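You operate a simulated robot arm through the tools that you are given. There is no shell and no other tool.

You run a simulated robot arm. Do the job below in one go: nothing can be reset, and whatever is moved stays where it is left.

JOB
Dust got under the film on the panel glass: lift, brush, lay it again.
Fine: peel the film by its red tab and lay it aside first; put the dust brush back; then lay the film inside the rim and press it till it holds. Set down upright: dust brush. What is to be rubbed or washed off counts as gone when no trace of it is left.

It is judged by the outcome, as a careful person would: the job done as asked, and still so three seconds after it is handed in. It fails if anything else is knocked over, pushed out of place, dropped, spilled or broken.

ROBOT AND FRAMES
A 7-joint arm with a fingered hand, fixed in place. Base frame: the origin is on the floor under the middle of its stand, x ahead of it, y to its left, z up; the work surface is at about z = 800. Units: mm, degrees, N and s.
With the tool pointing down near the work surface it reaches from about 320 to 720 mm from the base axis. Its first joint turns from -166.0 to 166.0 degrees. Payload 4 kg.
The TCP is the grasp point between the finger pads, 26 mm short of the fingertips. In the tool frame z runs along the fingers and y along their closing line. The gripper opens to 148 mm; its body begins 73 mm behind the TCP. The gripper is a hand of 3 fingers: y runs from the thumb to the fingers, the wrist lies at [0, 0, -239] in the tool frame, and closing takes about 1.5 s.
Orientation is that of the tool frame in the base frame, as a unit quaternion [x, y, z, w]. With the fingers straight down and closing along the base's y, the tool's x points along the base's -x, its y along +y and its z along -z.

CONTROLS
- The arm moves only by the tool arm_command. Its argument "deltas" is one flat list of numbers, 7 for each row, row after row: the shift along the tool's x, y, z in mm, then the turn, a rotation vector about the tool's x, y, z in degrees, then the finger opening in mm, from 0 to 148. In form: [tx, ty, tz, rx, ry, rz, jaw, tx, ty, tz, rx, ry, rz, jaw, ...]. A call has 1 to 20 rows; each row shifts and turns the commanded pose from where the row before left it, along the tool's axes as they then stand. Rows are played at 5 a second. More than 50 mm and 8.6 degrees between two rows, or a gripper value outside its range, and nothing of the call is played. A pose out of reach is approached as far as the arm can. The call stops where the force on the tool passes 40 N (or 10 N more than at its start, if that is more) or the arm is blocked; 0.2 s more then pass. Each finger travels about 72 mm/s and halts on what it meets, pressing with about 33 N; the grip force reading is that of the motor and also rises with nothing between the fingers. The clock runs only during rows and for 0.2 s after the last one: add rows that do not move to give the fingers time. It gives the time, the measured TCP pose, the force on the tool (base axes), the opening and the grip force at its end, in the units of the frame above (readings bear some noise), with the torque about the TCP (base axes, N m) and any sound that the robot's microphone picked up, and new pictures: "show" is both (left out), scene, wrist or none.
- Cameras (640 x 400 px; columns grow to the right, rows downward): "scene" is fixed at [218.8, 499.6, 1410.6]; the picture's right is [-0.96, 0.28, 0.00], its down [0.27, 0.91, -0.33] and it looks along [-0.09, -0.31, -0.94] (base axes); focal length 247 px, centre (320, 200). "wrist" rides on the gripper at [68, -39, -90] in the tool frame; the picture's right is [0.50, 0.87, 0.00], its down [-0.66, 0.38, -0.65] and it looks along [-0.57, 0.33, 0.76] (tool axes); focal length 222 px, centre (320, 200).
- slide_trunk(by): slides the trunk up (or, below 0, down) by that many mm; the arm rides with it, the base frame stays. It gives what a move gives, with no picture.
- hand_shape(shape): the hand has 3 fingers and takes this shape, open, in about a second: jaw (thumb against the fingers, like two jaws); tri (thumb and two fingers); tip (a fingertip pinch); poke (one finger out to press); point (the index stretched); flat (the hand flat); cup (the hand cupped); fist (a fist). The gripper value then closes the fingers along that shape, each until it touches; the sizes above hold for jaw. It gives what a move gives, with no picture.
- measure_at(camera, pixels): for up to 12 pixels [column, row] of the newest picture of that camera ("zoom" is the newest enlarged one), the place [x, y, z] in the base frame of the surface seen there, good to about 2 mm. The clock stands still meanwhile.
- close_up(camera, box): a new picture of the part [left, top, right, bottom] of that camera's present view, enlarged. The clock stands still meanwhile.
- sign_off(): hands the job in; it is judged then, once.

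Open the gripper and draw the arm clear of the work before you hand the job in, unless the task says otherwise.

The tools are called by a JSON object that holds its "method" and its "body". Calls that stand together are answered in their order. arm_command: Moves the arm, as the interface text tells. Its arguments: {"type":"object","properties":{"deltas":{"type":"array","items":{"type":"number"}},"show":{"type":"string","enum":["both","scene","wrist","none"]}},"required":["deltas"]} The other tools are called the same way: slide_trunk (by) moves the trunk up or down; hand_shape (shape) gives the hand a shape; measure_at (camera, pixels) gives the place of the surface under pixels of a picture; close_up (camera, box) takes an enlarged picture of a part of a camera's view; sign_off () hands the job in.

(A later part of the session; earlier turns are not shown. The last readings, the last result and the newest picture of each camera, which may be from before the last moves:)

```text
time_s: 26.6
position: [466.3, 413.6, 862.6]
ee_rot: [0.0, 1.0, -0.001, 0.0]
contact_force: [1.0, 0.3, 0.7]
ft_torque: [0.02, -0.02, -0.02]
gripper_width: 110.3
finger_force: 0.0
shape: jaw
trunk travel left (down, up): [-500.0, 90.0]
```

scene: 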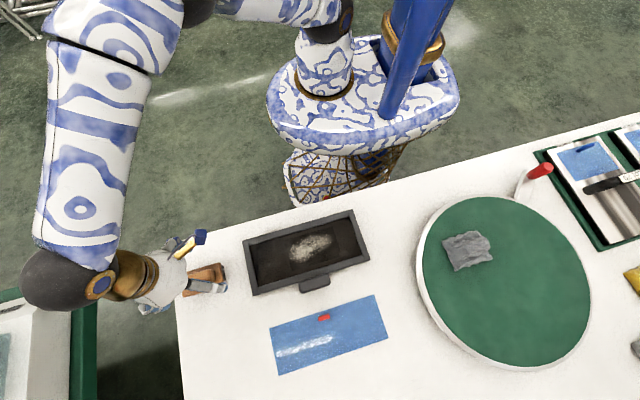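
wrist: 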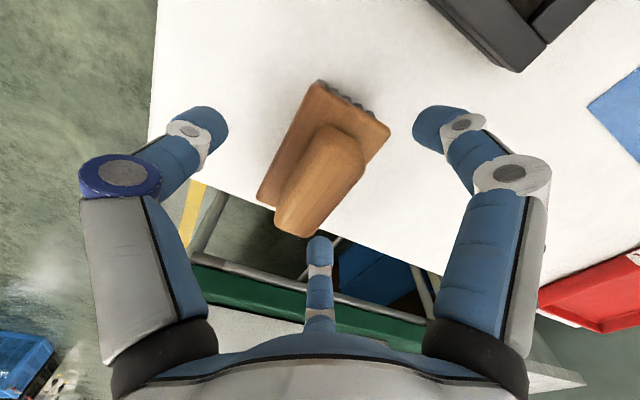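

No contact. I'll shift 1.5 mm to centre on the handle and close gently.

{"method": "arm_command", "body": {"deltas": [0, -1.5, 0, 0, 0, 0, 90, 0, 0, 0, 0, 0, 0, 75, 0, 0, 0, 0, 0, 0, 60, 0, 0, 0, 0, 0, 0, 48, 0, 0, 0, 0, 0, 0, 38, 0, 0, 0, 0, 0, 0, 28, 0, 0, 0, 0, 0, 0, 20, 0, 0, 0, 0, 0, 0, 20, 0, 0, 0, 0, 0, 0, 20], "show": "both"}}

{"method": "close_up", "body": {"camera": "wrist", "box": [200, 60, 440, 260]}}

```text
time_s: 28.6
position: [467.2, 412.7, 863.0]
ee_rot: [-0.001, 1.0, 0.0, -0.001]
contact_force: [-0.5, -0.2, -0.8]
ft_torque: [0.0, -0.02, 0.04]
gripper_width: 28.5
finger_force: 33.2
shape: jaw
trunk travel left (down, up): [-500.0, 90.0]
```

scene: 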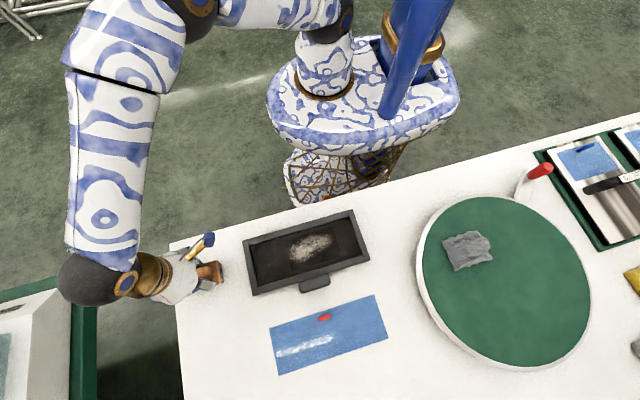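
wrist: 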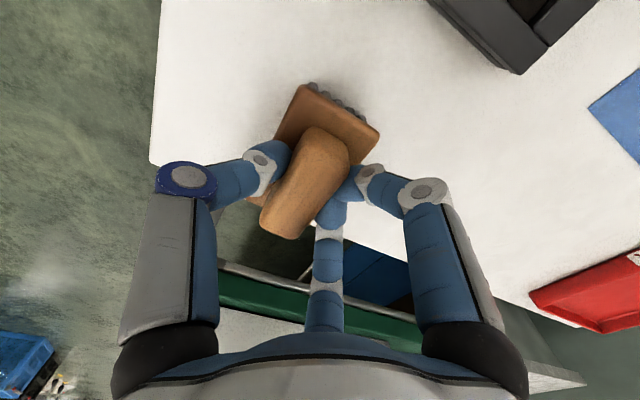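

```text
2.00 times, centred on (320, 160) of wrist
```

zoom: 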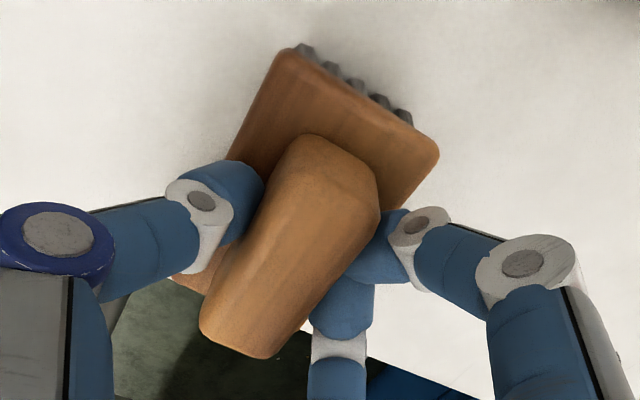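

Gripped at 28.5 mm, 33 N. The brush's image shifted slightly during the closing, so I'll measure where it is now relative to the hand.

{"method": "measure_at", "body": {"camera": "zoom", "pixels": [[285, 60], [430, 155], [310, 150], [370, 190], [260, 345], [215, 330], [290, 250], [305, 55], [405, 120], [400, 190], [245, 150], [185, 285]]}}

```text
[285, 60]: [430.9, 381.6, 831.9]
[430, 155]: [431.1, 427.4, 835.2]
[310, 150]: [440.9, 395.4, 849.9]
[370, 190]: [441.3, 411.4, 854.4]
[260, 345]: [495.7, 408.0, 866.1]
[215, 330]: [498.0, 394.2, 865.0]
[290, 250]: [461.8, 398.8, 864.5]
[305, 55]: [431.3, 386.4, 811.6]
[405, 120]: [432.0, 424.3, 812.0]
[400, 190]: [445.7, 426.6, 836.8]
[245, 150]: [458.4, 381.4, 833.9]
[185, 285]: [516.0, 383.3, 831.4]
```

The brush slid about (+4.5, −5.5) mm while being gripped, now spanning x 431–516, y 382–429; I'll account for that when putting it back. First I'll measure the panel's inner edges in a fresh zoom.

{"method": "close_up", "body": {"camera": "scene", "box": [235, 200, 379, 305]}}

{"method": "measure_at", "body": {"camera": "zoom", "pixels": [[110, 173], [107, 178], [475, 72], [484, 74], [520, 200], [515, 208], [130, 320], [142, 323], [100, 175], [290, 118], [290, 126], [320, 272]]}}

{"method": "measure_at", "body": {"camera": "zoom", "pixels": [[320, 280], [320, 285], [110, 230], [116, 230], [120, 230], [500, 140], [505, 140], [510, 140], [290, 112], [290, 102], [75, 156], [113, 364]]}}

```text
3.81 times, centred on (307, 252) of scene
```

zoom: 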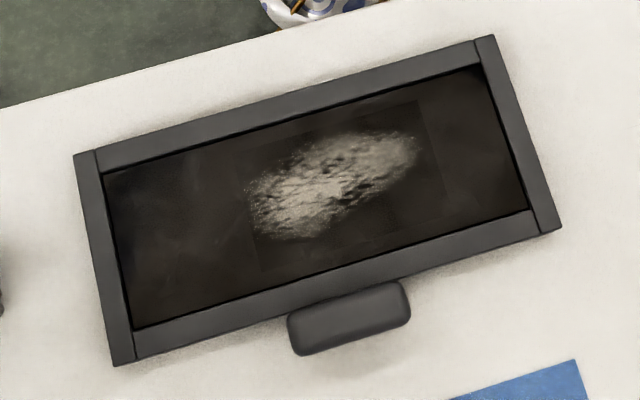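

```text
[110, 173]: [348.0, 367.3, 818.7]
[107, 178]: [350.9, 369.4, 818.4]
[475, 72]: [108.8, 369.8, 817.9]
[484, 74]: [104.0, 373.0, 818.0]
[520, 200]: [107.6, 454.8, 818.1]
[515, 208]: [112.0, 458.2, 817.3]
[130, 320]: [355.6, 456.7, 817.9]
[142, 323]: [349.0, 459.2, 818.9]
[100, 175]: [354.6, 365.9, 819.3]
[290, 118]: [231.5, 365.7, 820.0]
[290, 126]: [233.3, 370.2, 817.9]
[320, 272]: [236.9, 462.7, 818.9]
```

```text
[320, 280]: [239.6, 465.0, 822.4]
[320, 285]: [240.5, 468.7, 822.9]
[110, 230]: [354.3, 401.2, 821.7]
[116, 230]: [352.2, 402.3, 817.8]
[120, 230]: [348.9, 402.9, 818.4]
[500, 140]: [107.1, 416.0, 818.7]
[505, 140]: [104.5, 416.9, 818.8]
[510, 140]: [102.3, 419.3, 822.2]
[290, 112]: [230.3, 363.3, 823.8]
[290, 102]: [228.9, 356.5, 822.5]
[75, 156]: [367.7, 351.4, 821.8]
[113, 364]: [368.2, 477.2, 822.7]
```

The glass opening now spans x 103.5–353.5, y 365.5–463.5 and the dust lies within x 155–275, y 382–440. I'll lift the brush 80 mm and check the grip.

{"method": "arm_command", "body": {"deltas": [0, 0, -5, 0, 0, 0, 20, 0, 0, -15, 0, 0, 0, 20, 0, 0, -30, 0, 0, 0, 20, 0, 0, -30, 0, 0, 0, 20, 0, 0, 0, 0, 0, 0, 20], "show": "both"}}

{"method": "close_up", "body": {"camera": "wrist", "box": [200, 60, 440, 260]}}

```text
time_s: 29.8
position: [467.6, 411.2, 943.8]
ee_rot: [0.0, 1.0, 0.0, 0.0]
contact_force: [-1.1, -0.2, -0.1]
ft_torque: [0.05, 0.0, 0.01]
gripper_width: 28.4
finger_force: 32.7
shape: jaw
trunk travel left (down, up): [-500.0, 90.0]
```

scene: 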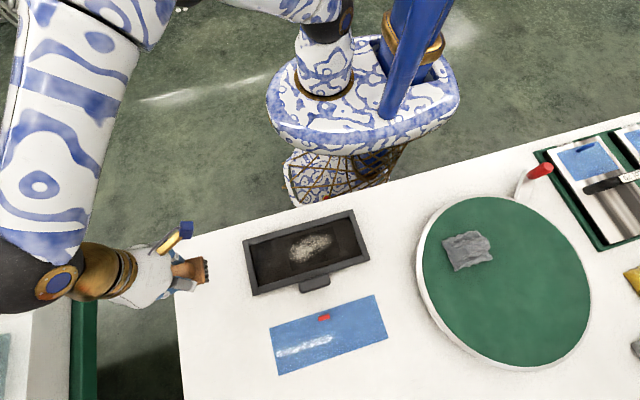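
wrist: 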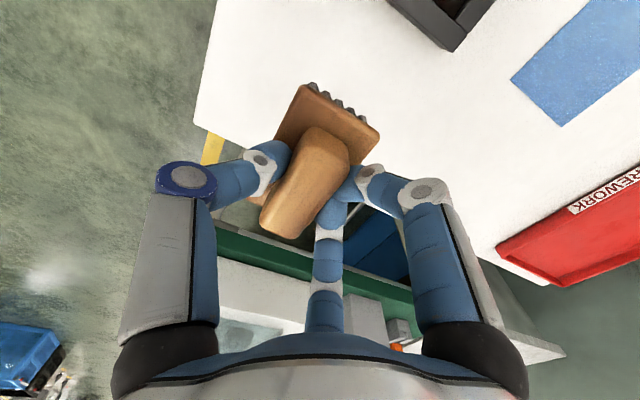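

```text
2.00 times, centred on (320, 160) of wrist
```

zoom: 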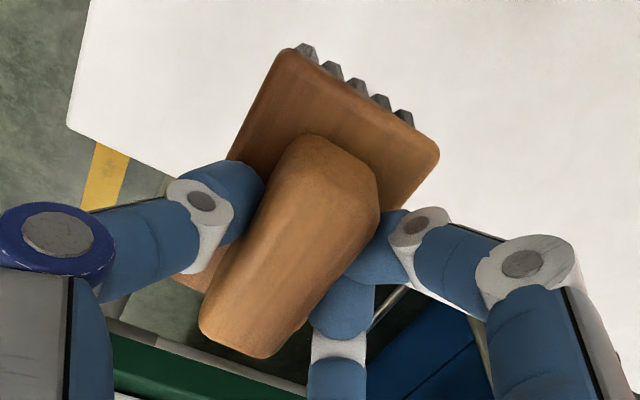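

The brush is held firmly. I'll check its attitude by measuring block corners and bristles.

{"method": "measure_at", "body": {"camera": "zoom", "pixels": [[285, 60], [430, 155], [260, 345], [215, 330], [305, 48], [405, 112], [400, 190], [245, 150], [195, 285], [355, 80], [330, 66]]}}

```text
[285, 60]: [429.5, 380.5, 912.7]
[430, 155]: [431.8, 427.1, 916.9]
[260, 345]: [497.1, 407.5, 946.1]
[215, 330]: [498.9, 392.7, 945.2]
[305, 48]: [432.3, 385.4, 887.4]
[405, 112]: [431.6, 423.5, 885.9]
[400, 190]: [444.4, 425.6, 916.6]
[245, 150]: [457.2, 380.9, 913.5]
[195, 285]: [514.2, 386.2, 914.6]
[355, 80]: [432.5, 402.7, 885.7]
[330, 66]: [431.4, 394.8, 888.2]
```

The block is rolled about 4° (its y+ side is higher). I'll carry it over the panel's right end and roll the tool +4° about its x to level it.

{"method": "arm_command", "body": {"deltas": [37, -3, 0, 0, 0, 0, 20, 40, -3, 0, 0, 0, 0, 20, 45, -3, 0, 0, 0, 0, 20, 45, -2, 0, 0, 0, 0, 20, 0, 0, 0, 2, 0, 0, 20, 0, 0, 0, 2, 0, 0, 20, 0, 0, 20, 0, 0, 0, 20, 0, 0, 0, 0, 0, 0, 20], "show": "both"}}

{"method": "close_up", "body": {"camera": "wrist", "box": [200, 60, 440, 260]}}

{"method": "measure_at", "body": {"camera": "zoom", "pixels": [[285, 60], [430, 155], [260, 345], [215, 330], [305, 48], [405, 112], [400, 190], [245, 150], [195, 285], [355, 80], [330, 66]]}}

```text
time_s: 31.6
position: [301.0, 400.2, 922.7]
ee_rot: [0.0, 0.999, -0.035, 0.0]
contact_force: [-1.1, 0.1, -1.8]
ft_torque: [0.03, 0.0, 0.0]
gripper_width: 28.4
finger_force: 32.6
shape: jaw
trunk travel left (down, up): [-500.0, 90.0]
```

scene: 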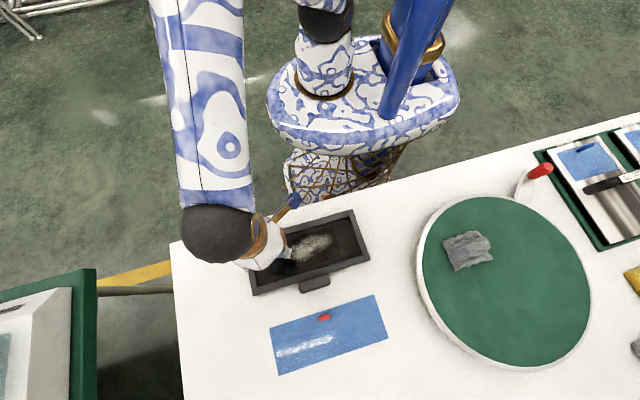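
wrist: 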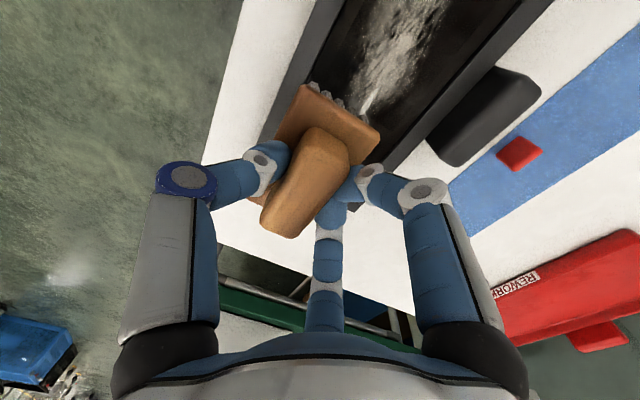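

```text
2.00 times, centred on (320, 160) of wrist
```

zoom: 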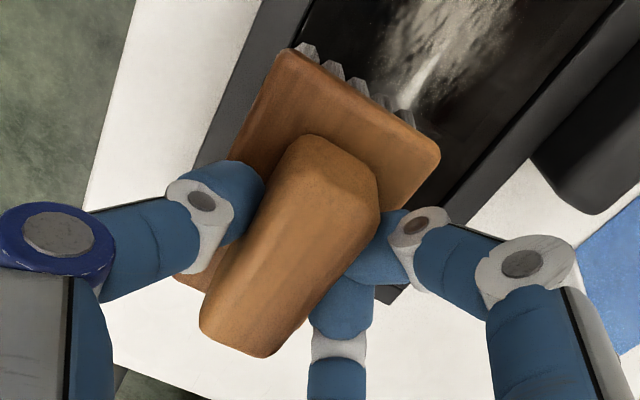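

```text
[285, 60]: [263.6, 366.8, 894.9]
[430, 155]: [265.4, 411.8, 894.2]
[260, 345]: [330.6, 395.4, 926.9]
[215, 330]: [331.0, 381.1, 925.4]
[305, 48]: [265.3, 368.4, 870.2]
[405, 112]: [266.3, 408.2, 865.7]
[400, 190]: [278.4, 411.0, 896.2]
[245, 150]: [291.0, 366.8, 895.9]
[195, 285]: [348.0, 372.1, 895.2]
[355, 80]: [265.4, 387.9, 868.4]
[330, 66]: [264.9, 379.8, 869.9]
```

The brush is level now (block top 894–896), so its bristles end ~60 mm below the TCP. I'll lower to just above the glass and then in 1 mm steps to light contact.

{"method": "arm_command", "body": {"deltas": [0, 3.6, 15, 0, 0, 0, 20, 0, 1.2, 15, 0, 0, 0, 20, 0, 0.84, 7.7, 0, 0, 0, 20, 0, 0.14, 2, 0, 0, 0, 20, 0, 0.07, 1, 0, 0, 0, 20, 0, 0.07, 1, 0, 0, 0, 20, 0, 0, 0, 0, 0, 0, 20], "show": "scene"}}

```text
time_s: 33.2
position: [299.6, 402.2, 880.4]
ee_rot: [0.0, 0.999, -0.035, 0.0]
contact_force: [-0.8, -0.1, -1.2]
ft_torque: [0.02, -0.02, -0.04]
gripper_width: 28.2
finger_force: 32.5
shape: jaw
trunk travel left (down, up): [-500.0, 90.0]
```

scene: 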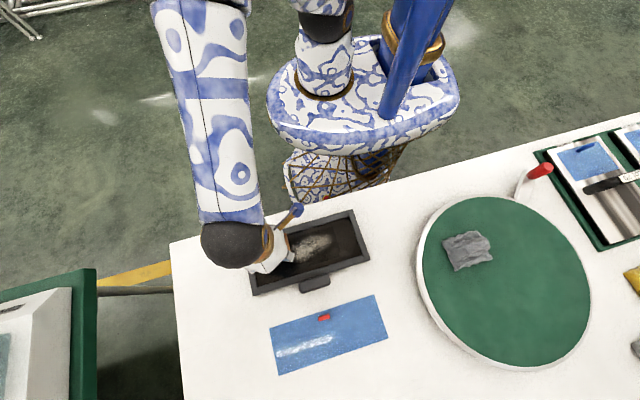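

No contact yet at z≈880. I'll continue in 1 mm steps and watch the force.

{"method": "arm_command", "body": {"deltas": [0, 0.07, 1, 0, 0, 0, 20, 0, 0.07, 1, 0, 0, 0, 20, 0, 0, 0, 0, 0, 0, 20], "show": "none"}}

```text
time_s: 34.0
position: [300.2, 403.2, 879.0]
ee_rot: [0.0, 0.999, -0.034, 0.0]
contact_force: [0.4, -0.4, 2.3]
ft_torque: [0.03, -0.02, 0.02]
gripper_width: 28.4
finger_force: 32.9
shape: jaw
trunk travel left (down, up): [-500.0, 90.0]
```

About 2–3 N of contact has begun. One more mm to set a firm light pressure.

{"method": "arm_command", "body": {"deltas": [0, 0.05, 0.7, 0, 0, 0, 20, 0, 0, 0, 0, 0, 0, 20], "show": "none"}}

```text
time_s: 34.6
position: [300.0, 403.7, 879.1]
ee_rot: [0.001, 0.999, -0.036, 0.0]
contact_force: [-0.9, -0.4, 9.1]
ft_torque: [0.02, 0.0, 0.02]
gripper_width: 28.4
finger_force: 33.3
shape: jaw
trunk travel left (down, up): [-500.0, 90.0]
```

9 N is more than I want; I'll ease off 0.35 mm and make the first stroke along −x over the dust.

{"method": "arm_command", "body": {"deltas": [0, -0.02, -0.35, 0, 0, 0, 20, 6, 0, 0, 0, 0, 0, 20, 10, 0, 0, 0, 0, 0, 20, 12, 0, 0, 0, 0, 0, 20, 12, 0, 0, 0, 0, 0, 20, 12, 0, 0, 0, 0, 0, 20, 12, 0, 0, 0, 0, 0, 20], "show": "both"}}

{"method": "close_up", "body": {"camera": "scene", "box": [235, 200, 379, 305]}}

```text
time_s: 36.2
position: [236.3, 403.3, 878.7]
ee_rot: [0.0, 0.999, -0.035, 0.0]
contact_force: [1.6, 0.1, 4.1]
ft_torque: [-0.01, -0.03, 0.03]
gripper_width: 28.3
finger_force: 32.9
shape: jaw
trunk travel left (down, up): [-500.0, 90.0]
```

scene: 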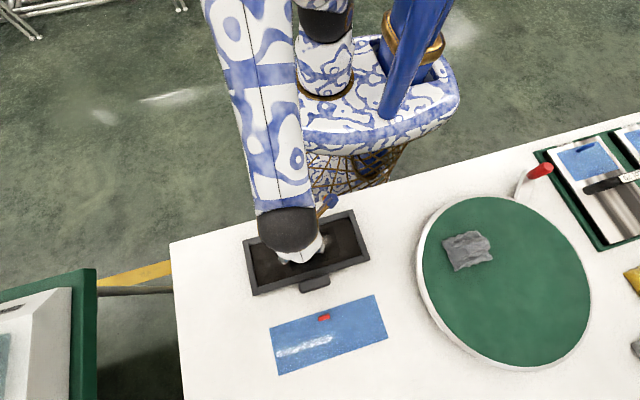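
wrist: 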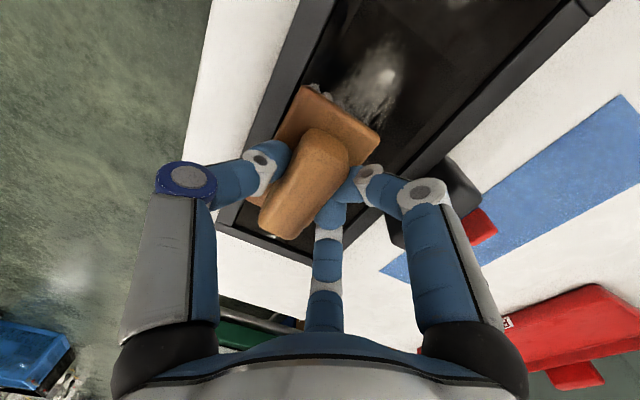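

```text
3.81 times, centred on (307, 252) of scene
```

zoom: 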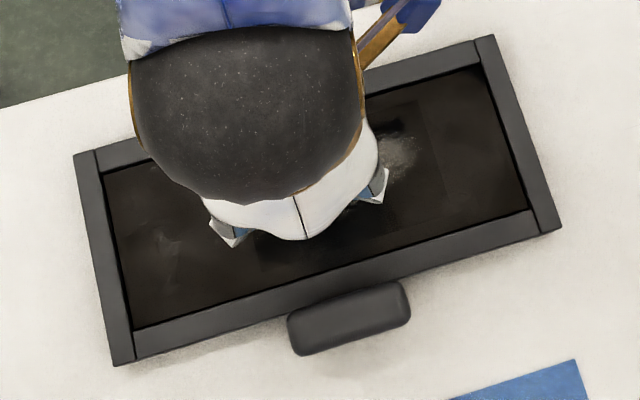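

The panel stays put and the dust is going. I'll continue the stroke to the left end and back again.

{"method": "arm_command", "body": {"deltas": [12, 0, 0, 0, 0, 0, 20, 12, 0, 0, 0, 0, 0, 20, 12, 0, 0, 0, 0, 0, 20, 12, 0, 0, 0, 0, 0, 20, 12, 0, 0, 0, 0, 0, 20, 12, 0, 0, 0, 0, 0, 20, 12, 0, 0, 0, 0, 0, 20, 5, 0, 0, 0, 0, 0, 20, 0, 0, 0, 0, 0, 0, 20], "show": "both"}}

{"method": "close_up", "body": {"camera": "scene", "box": [235, 200, 379, 305]}}

```text
time_s: 38.2
position: [146.2, 402.8, 878.7]
ee_rot: [0.001, 0.999, -0.035, 0.0]
contact_force: [3.8, 0.1, 6.9]
ft_torque: [-0.02, -0.11, 0.01]
gripper_width: 28.3
finger_force: 33.0
shape: jaw
trunk travel left (down, up): [-500.0, 90.0]
```

scene: 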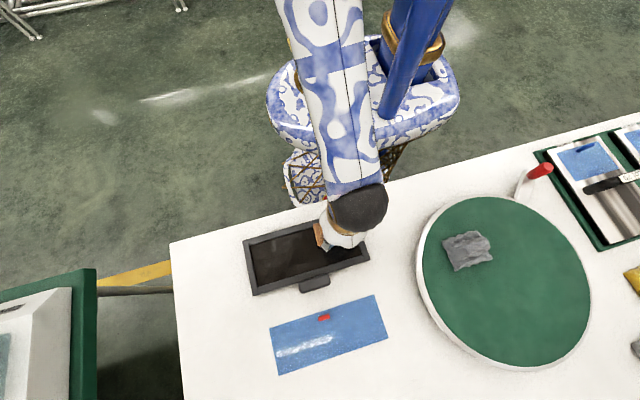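
wrist: 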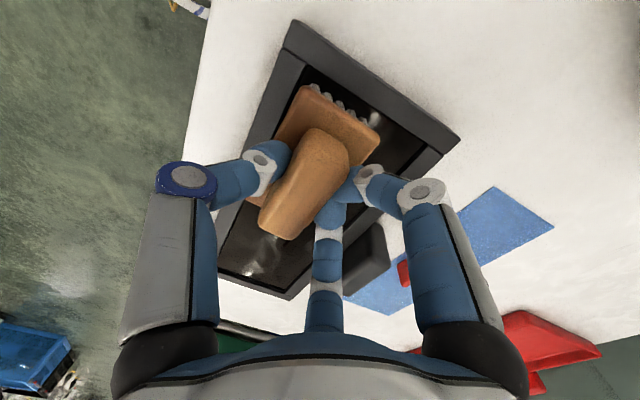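

```text
3.81 times, centred on (307, 252) of scene
```

zoom: 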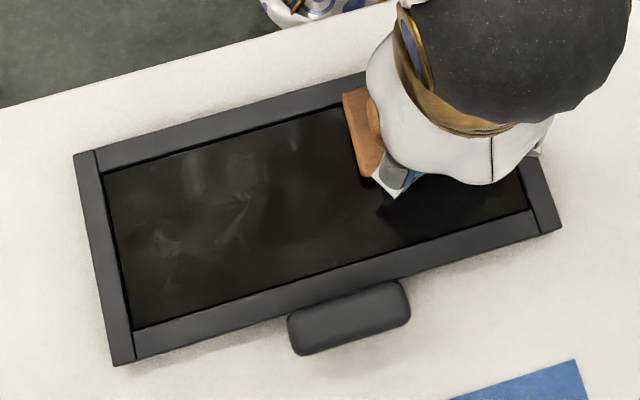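

The first lane is clean and the panel hasn't moved. I'll step 18 mm in +y and stroke back, then another 18 mm and stroke again.

{"method": "arm_command", "body": {"deltas": [0, 8.98, -0.628, 0, 0, 0, 20, 0, 8.98, -0.628, 0, 0, 0, 20, -10, 0, 0, 0, 0, 0, 20, -12, 0, 0, 0, 0, 0, 20, -12, 0, 0, 0, 0, 0, 20, -12, 0, 0, 0, 0, 0, 20, -12, 0, 0, 0, 0, 0, 20, -12, 0, 0, 0, 0, 0, 20, -12, 0, 0, 0, 0, 0, 20, -12, 0, 0, 0, 0, 0, 20, -12, 0, 0, 0, 0, 0, 20, -12, 0, 0, 0, 0, 0, 20, -12, 0, 0, 0, 0, 0, 20, -12, 0, 0, 0, 0, 0, 20, -10, 0, 0, 0, 0, 0, 20, 0, 0, 0, 0, 0, 0, 20], "show": "both"}}

{"method": "close_up", "body": {"camera": "scene", "box": [235, 200, 379, 305]}}

```text
time_s: 41.6
position: [299.1, 421.1, 878.6]
ee_rot: [0.0, 0.999, -0.035, 0.0]
contact_force: [-0.6, 0.0, 1.4]
ft_torque: [-0.02, 0.07, 0.01]
gripper_width: 28.5
finger_force: 32.9
shape: jaw
trunk travel left (down, up): [-500.0, 90.0]
```

scene: 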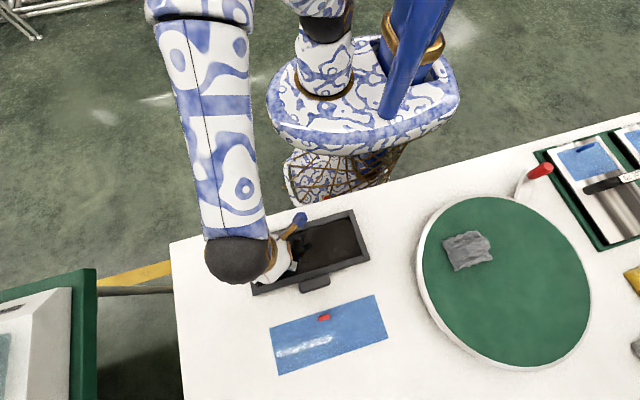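
wrist: 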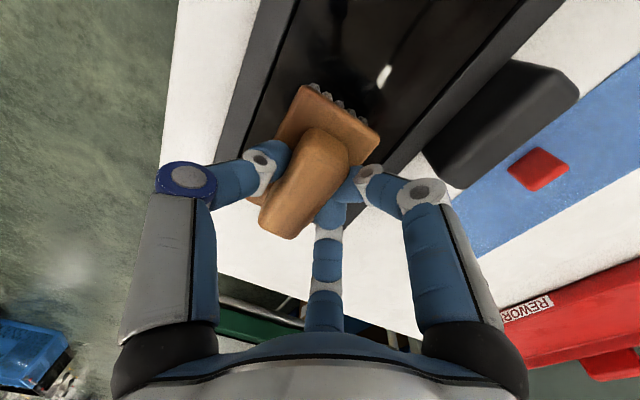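

```text
3.81 times, centred on (307, 252) of scene
```

zoom: 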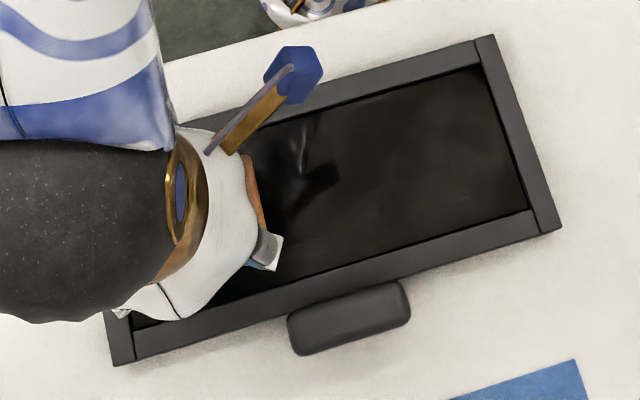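

The glass now looks clean in the zoom. To be thorough I'll do one more lane 12 mm further (bristles to y≈443, still clear of rim and knob) and then come back on it.

{"method": "arm_command", "body": {"deltas": [0, 6, -0.32, 0, 0, 0, 20, 0, 6, -0.32, 0, 0, 0, 20, 10, 0, 0, 0, 0, 0, 20, 12, 0, 0, 0, 0, 0, 20, 12, 0, 0, 0, 0, 0, 20, 12, 0, 0, 0, 0, 0, 20, 12, 0, 0, 0, 0, 0, 20, 12, 0, 0, 0, 0, 0, 20, 12, 0, 0, 0, 0, 0, 20, 12, 0, 0, 0, 0, 0, 20, 12, 0, 0, 0, 0, 0, 20, 12, 0, 0, 0, 0, 0, 20, 12, 0, 0, 0, 0, 0, 20, 12, 0, 0, 0, 0, 0, 20, 10, 0, 0, 0, 0, 0, 20, 0, 0, 0, 0, 0, 0, 20], "show": "both"}}

{"method": "close_up", "body": {"camera": "scene", "box": [235, 200, 379, 305]}}

```text
time_s: 45.0
position: [147.2, 433.2, 878.9]
ee_rot: [0.0, 0.999, -0.035, 0.001]
contact_force: [0.7, 1.3, 4.0]
ft_torque: [0.0, -0.01, 0.0]
gripper_width: 28.2
finger_force: 33.7
shape: jaw
trunk travel left (down, up): [-500.0, 90.0]
```

scene: 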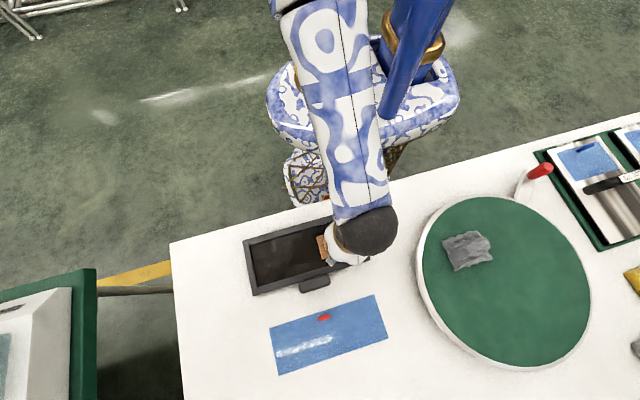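
wrist: 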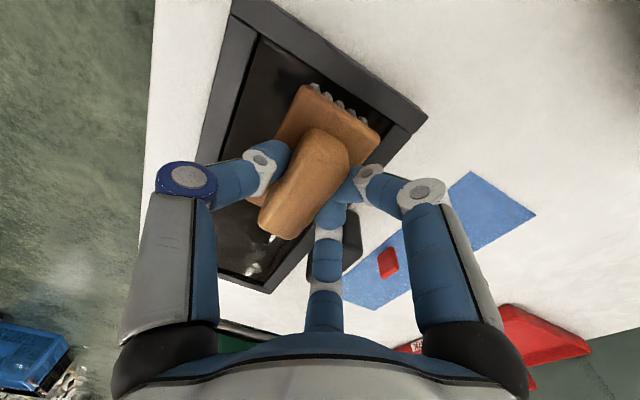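

```text
3.81 times, centred on (307, 252) of scene
```

zoom: 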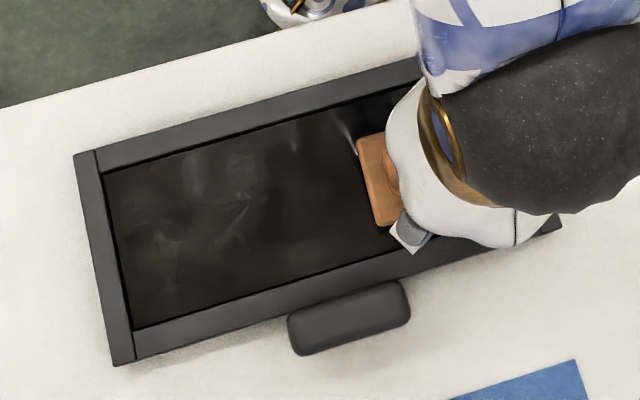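

Looks clean. I'll make one last return stroke over the upper part (y≈412) to be sure nothing is left there.

{"method": "arm_command", "body": {"deltas": [0, -10.5, 0.75, 0, 0, 0, 20, 0, -10.5, 0.75, 0, 0, 0, 20, -10, 0, 0, 0, 0, 0, 20, -12, 0, 0, 0, 0, 0, 20, -12, 0, 0, 0, 0, 0, 20, -12, 0, 0, 0, 0, 0, 20, -12, 0, 0, 0, 0, 0, 20, -12, 0, 0, 0, 0, 0, 20, -12, 0, 0, 0, 0, 0, 20, -12, 0, 0, 0, 0, 0, 20, -12, 0, 0, 0, 0, 0, 20, -12, 0, 0, 0, 0, 0, 20, -12, 0, 0, 0, 0, 0, 20, -12, 0, 0, 0, 0, 0, 20, -10, 0, 0, 0, 0, 0, 20, 0, 0, 0, 0, 0, 0, 20], "show": "none"}}

{"method": "arm_command", "body": {"deltas": [0, -0.35, -5, 0, 0, 0, 20, 0, -1.05, -15, 0, 0, 0, 20, 0, -1.75, -25, 0, 0, 0, 20, 0, -1.4, -20, 0, 0, 0, 20, -20, 0, 0, -2, 0, 0, 20, -30, 0, 0, -2, 0, 0, 20, -40, 0, 0, 0, 0, 0, 20, -40, 0, 0, 0, 0, 0, 20, 0, 0, 0, 0, 0, 0, 20], "show": "both"}}

{"method": "close_up", "body": {"camera": "scene", "box": [235, 200, 379, 305]}}

```text
time_s: 48.4
position: [300.1, 410.4, 878.5]
ee_rot: [0.001, 0.999, -0.035, 0.0]
contact_force: [-2.7, -0.6, 5.9]
ft_torque: [-0.02, 0.03, -0.06]
gripper_width: 28.2
finger_force: 33.1
shape: jaw
trunk travel left (down, up): [-500.0, 90.0]
```

```text
time_s: 50.4
position: [429.4, 411.0, 943.1]
ee_rot: [0.0, 1.0, 0.001, 0.0]
contact_force: [-0.8, -0.5, -1.6]
ft_torque: [0.01, -0.01, 0.02]
gripper_width: 28.0
finger_force: 33.0
shape: jaw
trunk travel left (down, up): [-500.0, 90.0]
```

scene: 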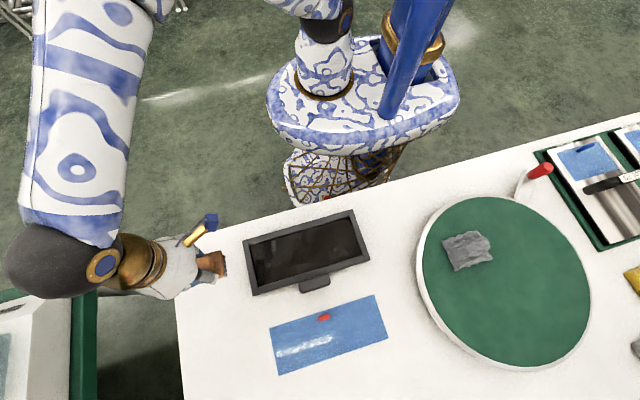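
wrist: 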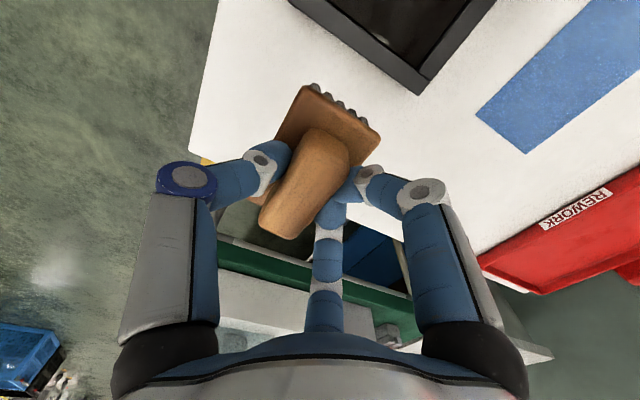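

```text
3.81 times, centred on (307, 252) of scene
```

zoom: 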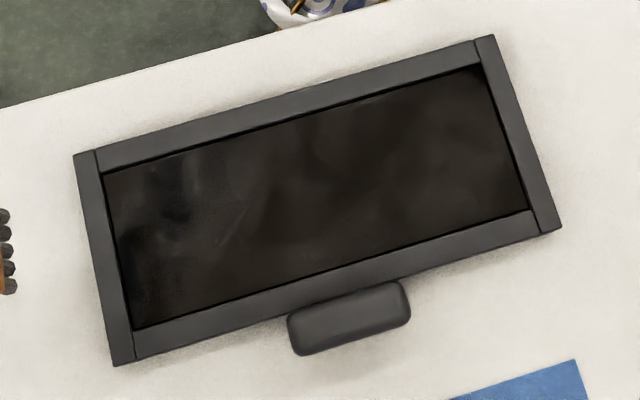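

The glass is clean (only soft reflections remain) and the panel is at the same place. Now I'll carry the brush back over its original spot (block front edge x≈426.7, −y edge ≈386.5), level it with +4° roll and check before lowering.

{"method": "arm_command", "body": {"deltas": [-17, 4.5, 0, 0, 0, 0, 20, -16.8, 4.5, 0, 0, 0, 0, 20, 0, 0, 0, 2, 0, 0, 20, 0, 0, 0, 2, 0, 0, 20, 0, 1.4, 20, 0, 0, 0, 20, 0, 1.4, 20, 0, 0, 0, 20, 0, 0.7, 10, 0, 0, 0, 20, 0, 0, 0, 0, 0, 0, 20], "show": "both"}}

{"method": "close_up", "body": {"camera": "wrist", "box": [200, 60, 440, 260]}}

{"method": "measure_at", "body": {"camera": "zoom", "pixels": [[285, 55], [435, 152], [260, 345], [215, 330], [305, 48], [405, 112], [400, 190], [245, 150], [185, 280], [355, 80], [330, 66], [300, 150]]}}

```text
time_s: 52.2
position: [461.6, 421.4, 893.7]
ee_rot: [0.0, 0.999, -0.035, -0.001]
contact_force: [-0.2, 0.1, -0.6]
ft_torque: [0.03, 0.01, -0.01]
gripper_width: 28.0
finger_force: 33.1
shape: jaw
trunk travel left (down, up): [-500.0, 90.0]
```

scene: 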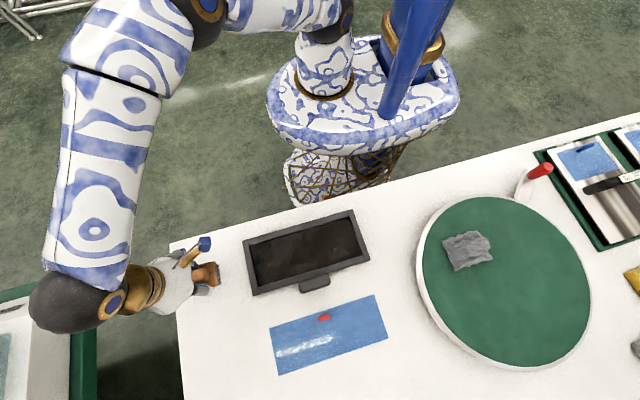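
wrist: 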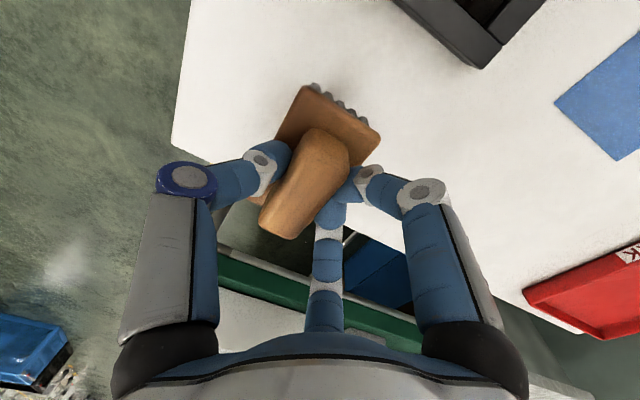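

```text
2.00 times, centred on (320, 160) of wrist
```

zoom: 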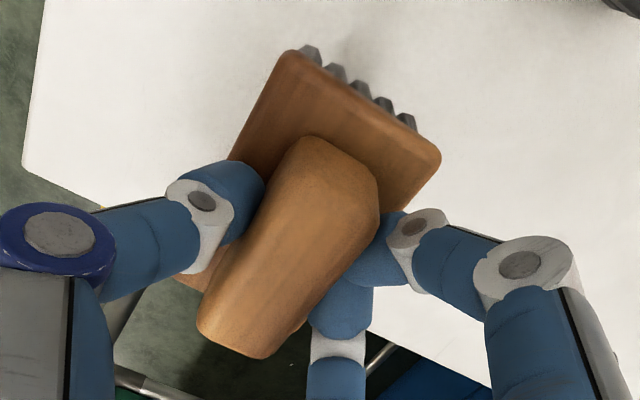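

```text
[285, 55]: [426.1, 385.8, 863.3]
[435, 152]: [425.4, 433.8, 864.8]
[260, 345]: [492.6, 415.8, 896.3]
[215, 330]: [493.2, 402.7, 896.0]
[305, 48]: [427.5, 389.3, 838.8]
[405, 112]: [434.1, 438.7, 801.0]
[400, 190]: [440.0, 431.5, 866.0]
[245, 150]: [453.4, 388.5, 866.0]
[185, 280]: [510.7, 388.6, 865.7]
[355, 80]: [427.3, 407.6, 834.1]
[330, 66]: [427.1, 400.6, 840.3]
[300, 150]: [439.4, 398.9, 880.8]
```

The held brush is level and its corners match the original spot within ~1 mm. I'll lower it to the table, slowly at the end.

{"method": "arm_command", "body": {"deltas": [0, 0.98, 14, 0, 0, 0, 20, 0, 0.7, 10, 0, 0, 0, 20, 0, 0.35, 5, 0, 0, 0, 20, 0, 0.14, 2, 0, 0, 0, 20, 0, 0, 0, 0, 0, 0, 20], "show": "none"}}

{"method": "arm_command", "body": {"deltas": [0, 0.07, 1, 0, 0, 0, 20, 0, 0, 0, 0, 0, 0, 20], "show": "none"}}

```text
time_s: 53.4
position: [461.3, 420.7, 862.4]
ee_rot: [0.0, 0.999, -0.035, 0.001]
contact_force: [-0.5, 0.8, -1.1]
ft_torque: [-0.02, 0.02, 0.0]
gripper_width: 27.8
finger_force: 33.3
shape: jaw
trunk travel left (down, up): [-500.0, 90.0]
```

```text
time_s: 54.0
position: [462.6, 420.9, 861.9]
ee_rot: [0.0, 0.999, -0.035, -0.001]
contact_force: [-0.6, -0.1, 0.1]
ft_torque: [0.01, 0.0, 0.0]
gripper_width: 28.0
finger_force: 32.8
shape: jaw
trunk travel left (down, up): [-500.0, 90.0]
```

No firm contact yet at z≈862; another 1 mm step.

{"method": "arm_command", "body": {"deltas": [0, 0.05, 0.7, 0, 0, 0, 20, 0, 0, 0, 0, 0, 0, 20], "show": "none"}}

```text
time_s: 54.6
position: [462.6, 420.9, 860.1]
ee_rot: [0.001, 0.999, -0.035, 0.0]
contact_force: [-1.2, 0.2, 2.5]
ft_torque: [-0.06, -0.04, -0.02]
gripper_width: 28.2
finger_force: 32.8
shape: jaw
trunk travel left (down, up): [-500.0, 90.0]
```

Contact at ~2.5 N. I'll open the fingers a little, then rise along the tool axis, opening further.

{"method": "arm_command", "body": {"deltas": [0, 0, 0, 0, 0, 0, 30, 0, 0, 0, 0, 0, 0, 36, 0, 0, 0, 0, 0, 0, 44, 0, 0, 0, 0, 0, 0, 52, 0, 0, 0, 0, 0, 0, 52, 0, 0, 0, 0, 0, 0, 52], "show": "wrist"}}

{"method": "close_up", "body": {"camera": "wrist", "box": [200, 60, 440, 260]}}

```text
time_s: 56.0
position: [462.7, 420.1, 859.8]
ee_rot: [0.0, 0.999, -0.035, 0.0]
contact_force: [-0.1, 0.0, 4.0]
ft_torque: [0.07, -0.07, -0.01]
gripper_width: 51.2
finger_force: 0.0
shape: jaw
trunk travel left (down, up): [-500.0, 90.0]
```

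wrist: 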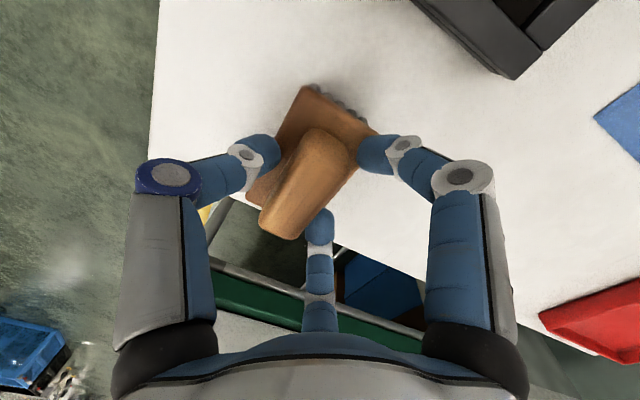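

```text
2.00 times, centred on (320, 160) of wrist
```

zoom: 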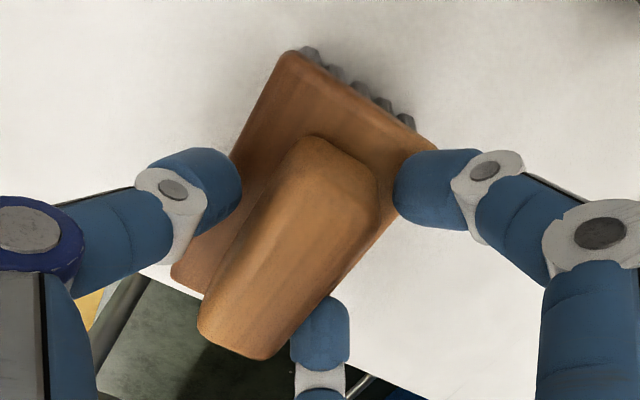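

The brush is released; the tips touch the block lightly (4 N up). I'll rise along the tool axis.

{"method": "arm_command", "body": {"deltas": [0, 0, -2, 0, 0, 0, 52, 0, 0, -3, 0, 0, 0, 60, 0, 0, -5, 0, 0, 0, 70, 0, 0, -10, 0, 0, 0, 80, 0, 0, -20, 0, 0, 0, 90, 0, 0, -30, 0, 0, 0, 90, 0, 0, -30, 0, 0, 0, 90], "show": "both"}}

{"method": "close_up", "body": {"camera": "wrist", "box": [240, 60, 400, 200]}}

```text
time_s: 57.6
position: [462.8, 428.3, 961.1]
ee_rot: [0.0, 0.999, -0.036, 0.001]
contact_force: [0.0, -0.3, 0.9]
ft_torque: [-0.01, 0.0, 0.0]
gripper_width: 89.3
finger_force: 0.1
shape: jaw
trunk travel left (down, up): [-500.0, 90.0]
```

scene: 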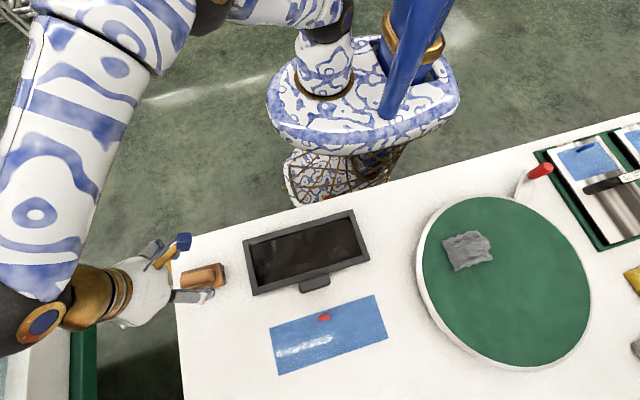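
wrist: 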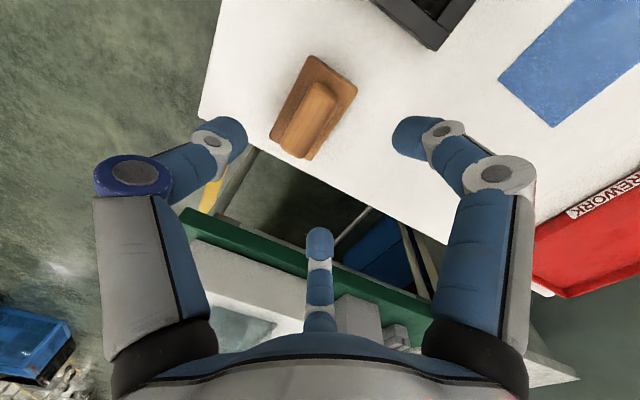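

```text
2.86 times, centred on (320, 130) of wrist
```

zoom: 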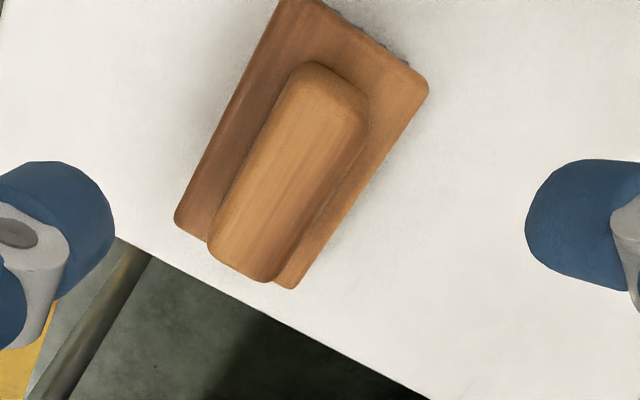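

The brush stands upright. I'll compare its place with the very first zoom of the scene (block corners then at about (160,195), (172,258), (62,286)).

{"method": "close_up", "body": {"camera": "scene", "box": [160, 190, 400, 340]}}

{"method": "measure_at", "body": {"camera": "zoom", "pixels": [[165, 205], [170, 250], [68, 280], [130, 225], [70, 245], [120, 265], [318, 145], [340, 105]]}}

```text
2.67 times, centred on (280, 265) of scene
```

zoom: 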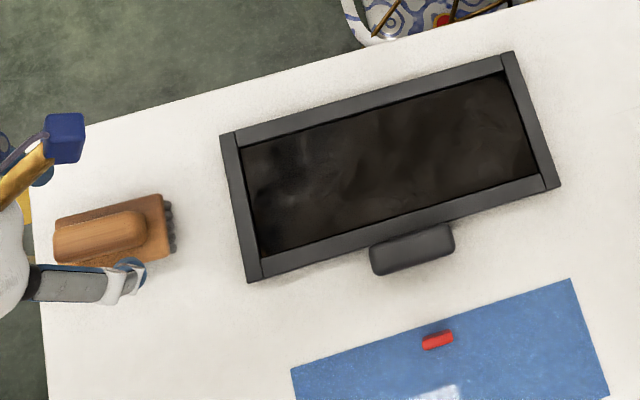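

```text
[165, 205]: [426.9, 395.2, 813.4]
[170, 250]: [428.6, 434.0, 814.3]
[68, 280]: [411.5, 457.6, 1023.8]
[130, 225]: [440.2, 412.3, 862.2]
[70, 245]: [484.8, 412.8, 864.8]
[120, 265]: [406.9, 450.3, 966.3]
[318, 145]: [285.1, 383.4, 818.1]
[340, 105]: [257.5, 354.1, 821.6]
```

The brush is back exactly where it was. The panel still sits ~6 mm too far toward −y, so I'll bring the closed fingers behind its robot-side rim at x≈228 to push it back gently.

{"method": "arm_command", "body": {"deltas": [0, 0, -10, -2, 0, 0, 60, 0, 0, 0, -2, 0, 0, 30, 39, -19, 0, 0, 0, 0, 0, 39, -19, 0, 0, 0, 0, 0, 39, -19, 0, 0, 0, 0, 0, 39, -19, 0, 0, 0, 0, 0, 39, -19, 0, 0, 0, 0, 0, 39, -19, 0, 0, 0, 0, 0, 0, 0, 0, 0, 0, 0, 0], "show": "both"}}

{"method": "measure_at", "body": {"camera": "scene", "pixels": [[220, 230], [230, 232], [240, 222], [260, 225], [280, 215], [370, 195], [380, 190]]}}

```text
time_s: 59.6
position: [228.8, 313.4, 970.7]
ee_rot: [0.001, 1.0, 0.001, 0.001]
contact_force: [0.7, -0.3, 0.3]
ft_torque: [0.0, 0.01, 0.0]
gripper_width: 0.0
finger_force: 32.5
shape: jaw
trunk travel left (down, up): [-500.0, 90.0]
```

scene: 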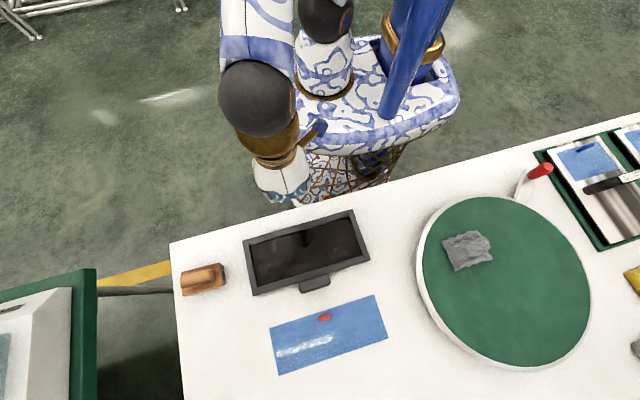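
wrist: 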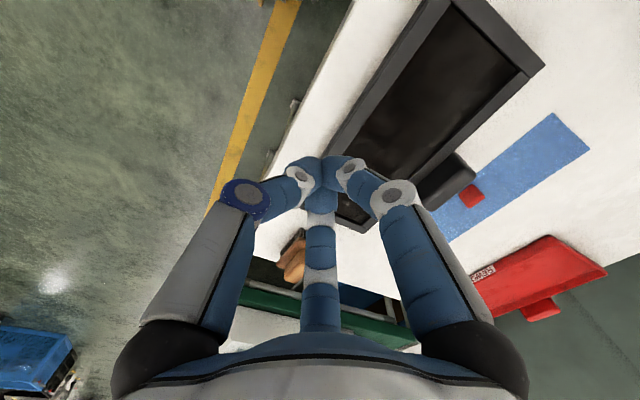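

```text
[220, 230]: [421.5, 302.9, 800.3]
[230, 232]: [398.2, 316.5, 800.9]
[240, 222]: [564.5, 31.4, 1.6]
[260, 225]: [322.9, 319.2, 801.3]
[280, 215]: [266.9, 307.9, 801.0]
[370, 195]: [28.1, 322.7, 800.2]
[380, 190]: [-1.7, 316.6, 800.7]
```

The table edge is at y≈300, leaving room behind the rim (y≈351). I'll step to y≈322 and lower the closed fingertips to about z 810.

{"method": "arm_command", "body": {"deltas": [0, 8.6, 30, 0, 0, 0, 0, 0, 0, 40, 0, 0, 0, 0, 0, 0, 35, 0, 0, 0, 0, 0, 0, 20, 0, 0, 0, 0, 0, 0, 9, 0, 0, 0, 0, 0, 0, 0, 0, 0, 0, 0], "show": "both"}}

{"method": "close_up", "body": {"camera": "wrist", "box": [230, 80, 430, 220]}}

```text
time_s: 61.0
position: [227.4, 323.8, 835.9]
ee_rot: [-0.001, 1.0, 0.001, 0.0]
contact_force: [-0.3, 0.4, -1.1]
ft_torque: [-0.03, 0.01, 0.0]
gripper_width: 0.0
finger_force: 33.0
shape: jaw
trunk travel left (down, up): [-500.0, 90.0]
```

scene: 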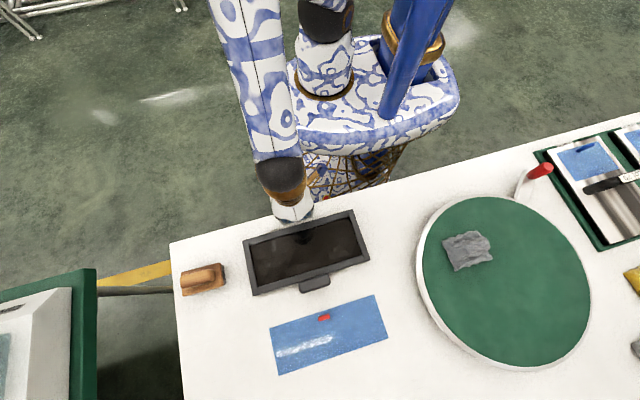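
wrist: 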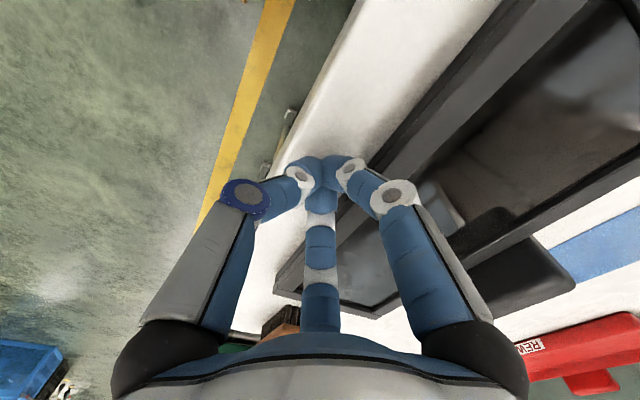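

```text
2.86 times, centred on (330, 150) of wrist
```

zoom: 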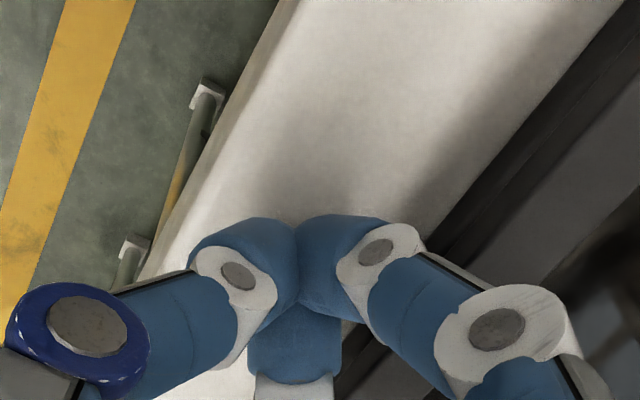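

The closed fingertips are behind the rim. I'll measure the finger links nearest the rim to know what will touch first.

{"method": "measure_at", "body": {"camera": "zoom", "pixels": [[340, 230], [375, 225], [410, 235], [420, 270], [500, 300], [300, 340], [460, 240], [440, 262], [540, 130], [300, 370]]}}

```text
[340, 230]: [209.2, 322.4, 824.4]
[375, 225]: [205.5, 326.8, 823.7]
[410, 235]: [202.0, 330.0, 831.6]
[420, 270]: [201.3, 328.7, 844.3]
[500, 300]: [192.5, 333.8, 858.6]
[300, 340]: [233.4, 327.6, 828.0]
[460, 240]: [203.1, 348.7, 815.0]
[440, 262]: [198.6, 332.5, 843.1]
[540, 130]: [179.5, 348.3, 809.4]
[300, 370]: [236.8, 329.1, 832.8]
```

The links sit above rim height beyond the tips, fine. I'll lower 4 mm more and approach the rim in small steps.

{"method": "arm_command", "body": {"deltas": [0, 0, 4, 0, 0, 0, 0, 0, 3, 0, 0, 0, 0, 0, 0, 3, 0, 0, 0, 0, 0, 0, 2, 0, 0, 0, 0, 0, 0, 0, 0, 0, 0, 0, 0], "show": "none"}}

{"method": "arm_command", "body": {"deltas": [0, 1, 0, 0, 0, 0, 0, 0, 1, 0, 0, 0, 0, 0, 0, 1, 0, 0, 0, 0, 0, 0, 0, 0, 0, 0, 0, 0], "show": "none"}}

```text
time_s: 62.2
position: [229.2, 331.0, 832.4]
ee_rot: [0.001, 1.0, 0.0, 0.0]
contact_force: [-0.4, 0.1, -0.5]
ft_torque: [-0.02, 0.0, 0.01]
gripper_width: 0.0
finger_force: 32.5
shape: jaw
trunk travel left (down, up): [-500.0, 90.0]
```

```text
time_s: 63.2
position: [229.2, 333.8, 831.3]
ee_rot: [0.001, 1.0, 0.0, 0.001]
contact_force: [1.2, -6.7, 6.2]
ft_torque: [0.05, -0.04, 0.0]
gripper_width: 0.0
finger_force: 32.7
shape: jaw
trunk travel left (down, up): [-500.0, 90.0]
```

Contact already at y≈333.8 with −6.7 N in y and some upward push, meaning a sloped link touches the rim edge. I'll look at the panel before going on.

{"method": "close_up", "body": {"camera": "scene", "box": [235, 200, 379, 305]}}

{"method": "close_up", "body": {"camera": "wrist", "box": [230, 80, 430, 220]}}

```text
3.81 times, centred on (307, 252) of scene
```

zoom: 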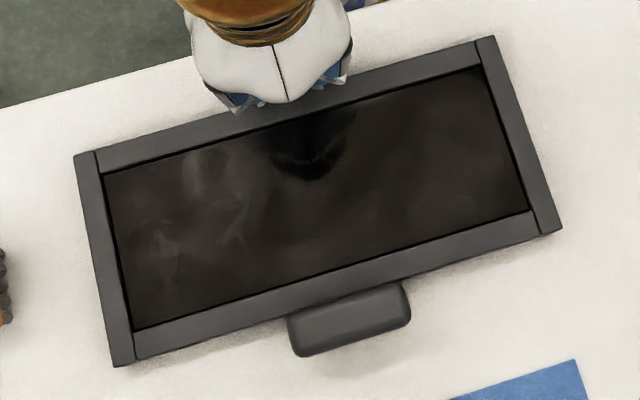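

```text
2.86 times, centred on (330, 150) of wrist
```

zoom: 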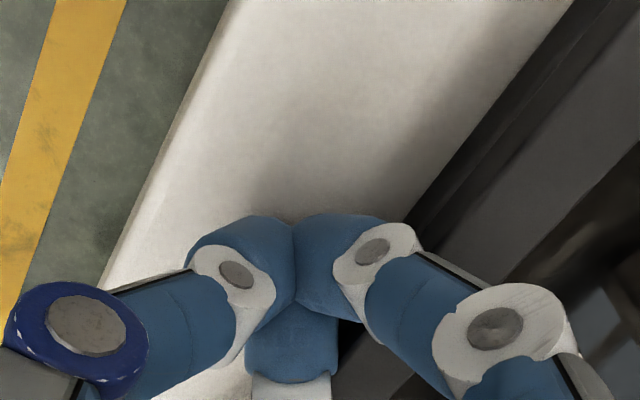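

The panel has begun to move (~0.5 mm). I'll keep pushing in 1 mm steps and monitor.

{"method": "arm_command", "body": {"deltas": [0, 1, 0, 0, 0, 0, 0, 0, 1, 0, 0, 0, 0, 0, 0, 1, 0, 0, 0, 0, 0, 0, 0, 0, 0, 0, 0, 0], "show": "none"}}

{"method": "close_up", "body": {"camera": "scene", "box": [235, 200, 379, 305]}}

```text
time_s: 64.2
position: [229.3, 335.7, 833.3]
ee_rot: [0.002, 1.0, 0.0, 0.0]
contact_force: [0.4, -8.2, 10.7]
ft_torque: [0.08, 0.02, -0.01]
gripper_width: 0.1
finger_force: 32.7
shape: jaw
trunk travel left (down, up): [-500.0, 90.0]
```

```text
3.81 times, centred on (307, 252) of scene
```

zoom: 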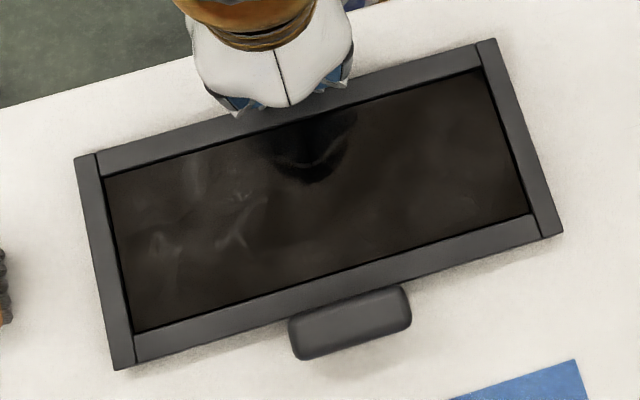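

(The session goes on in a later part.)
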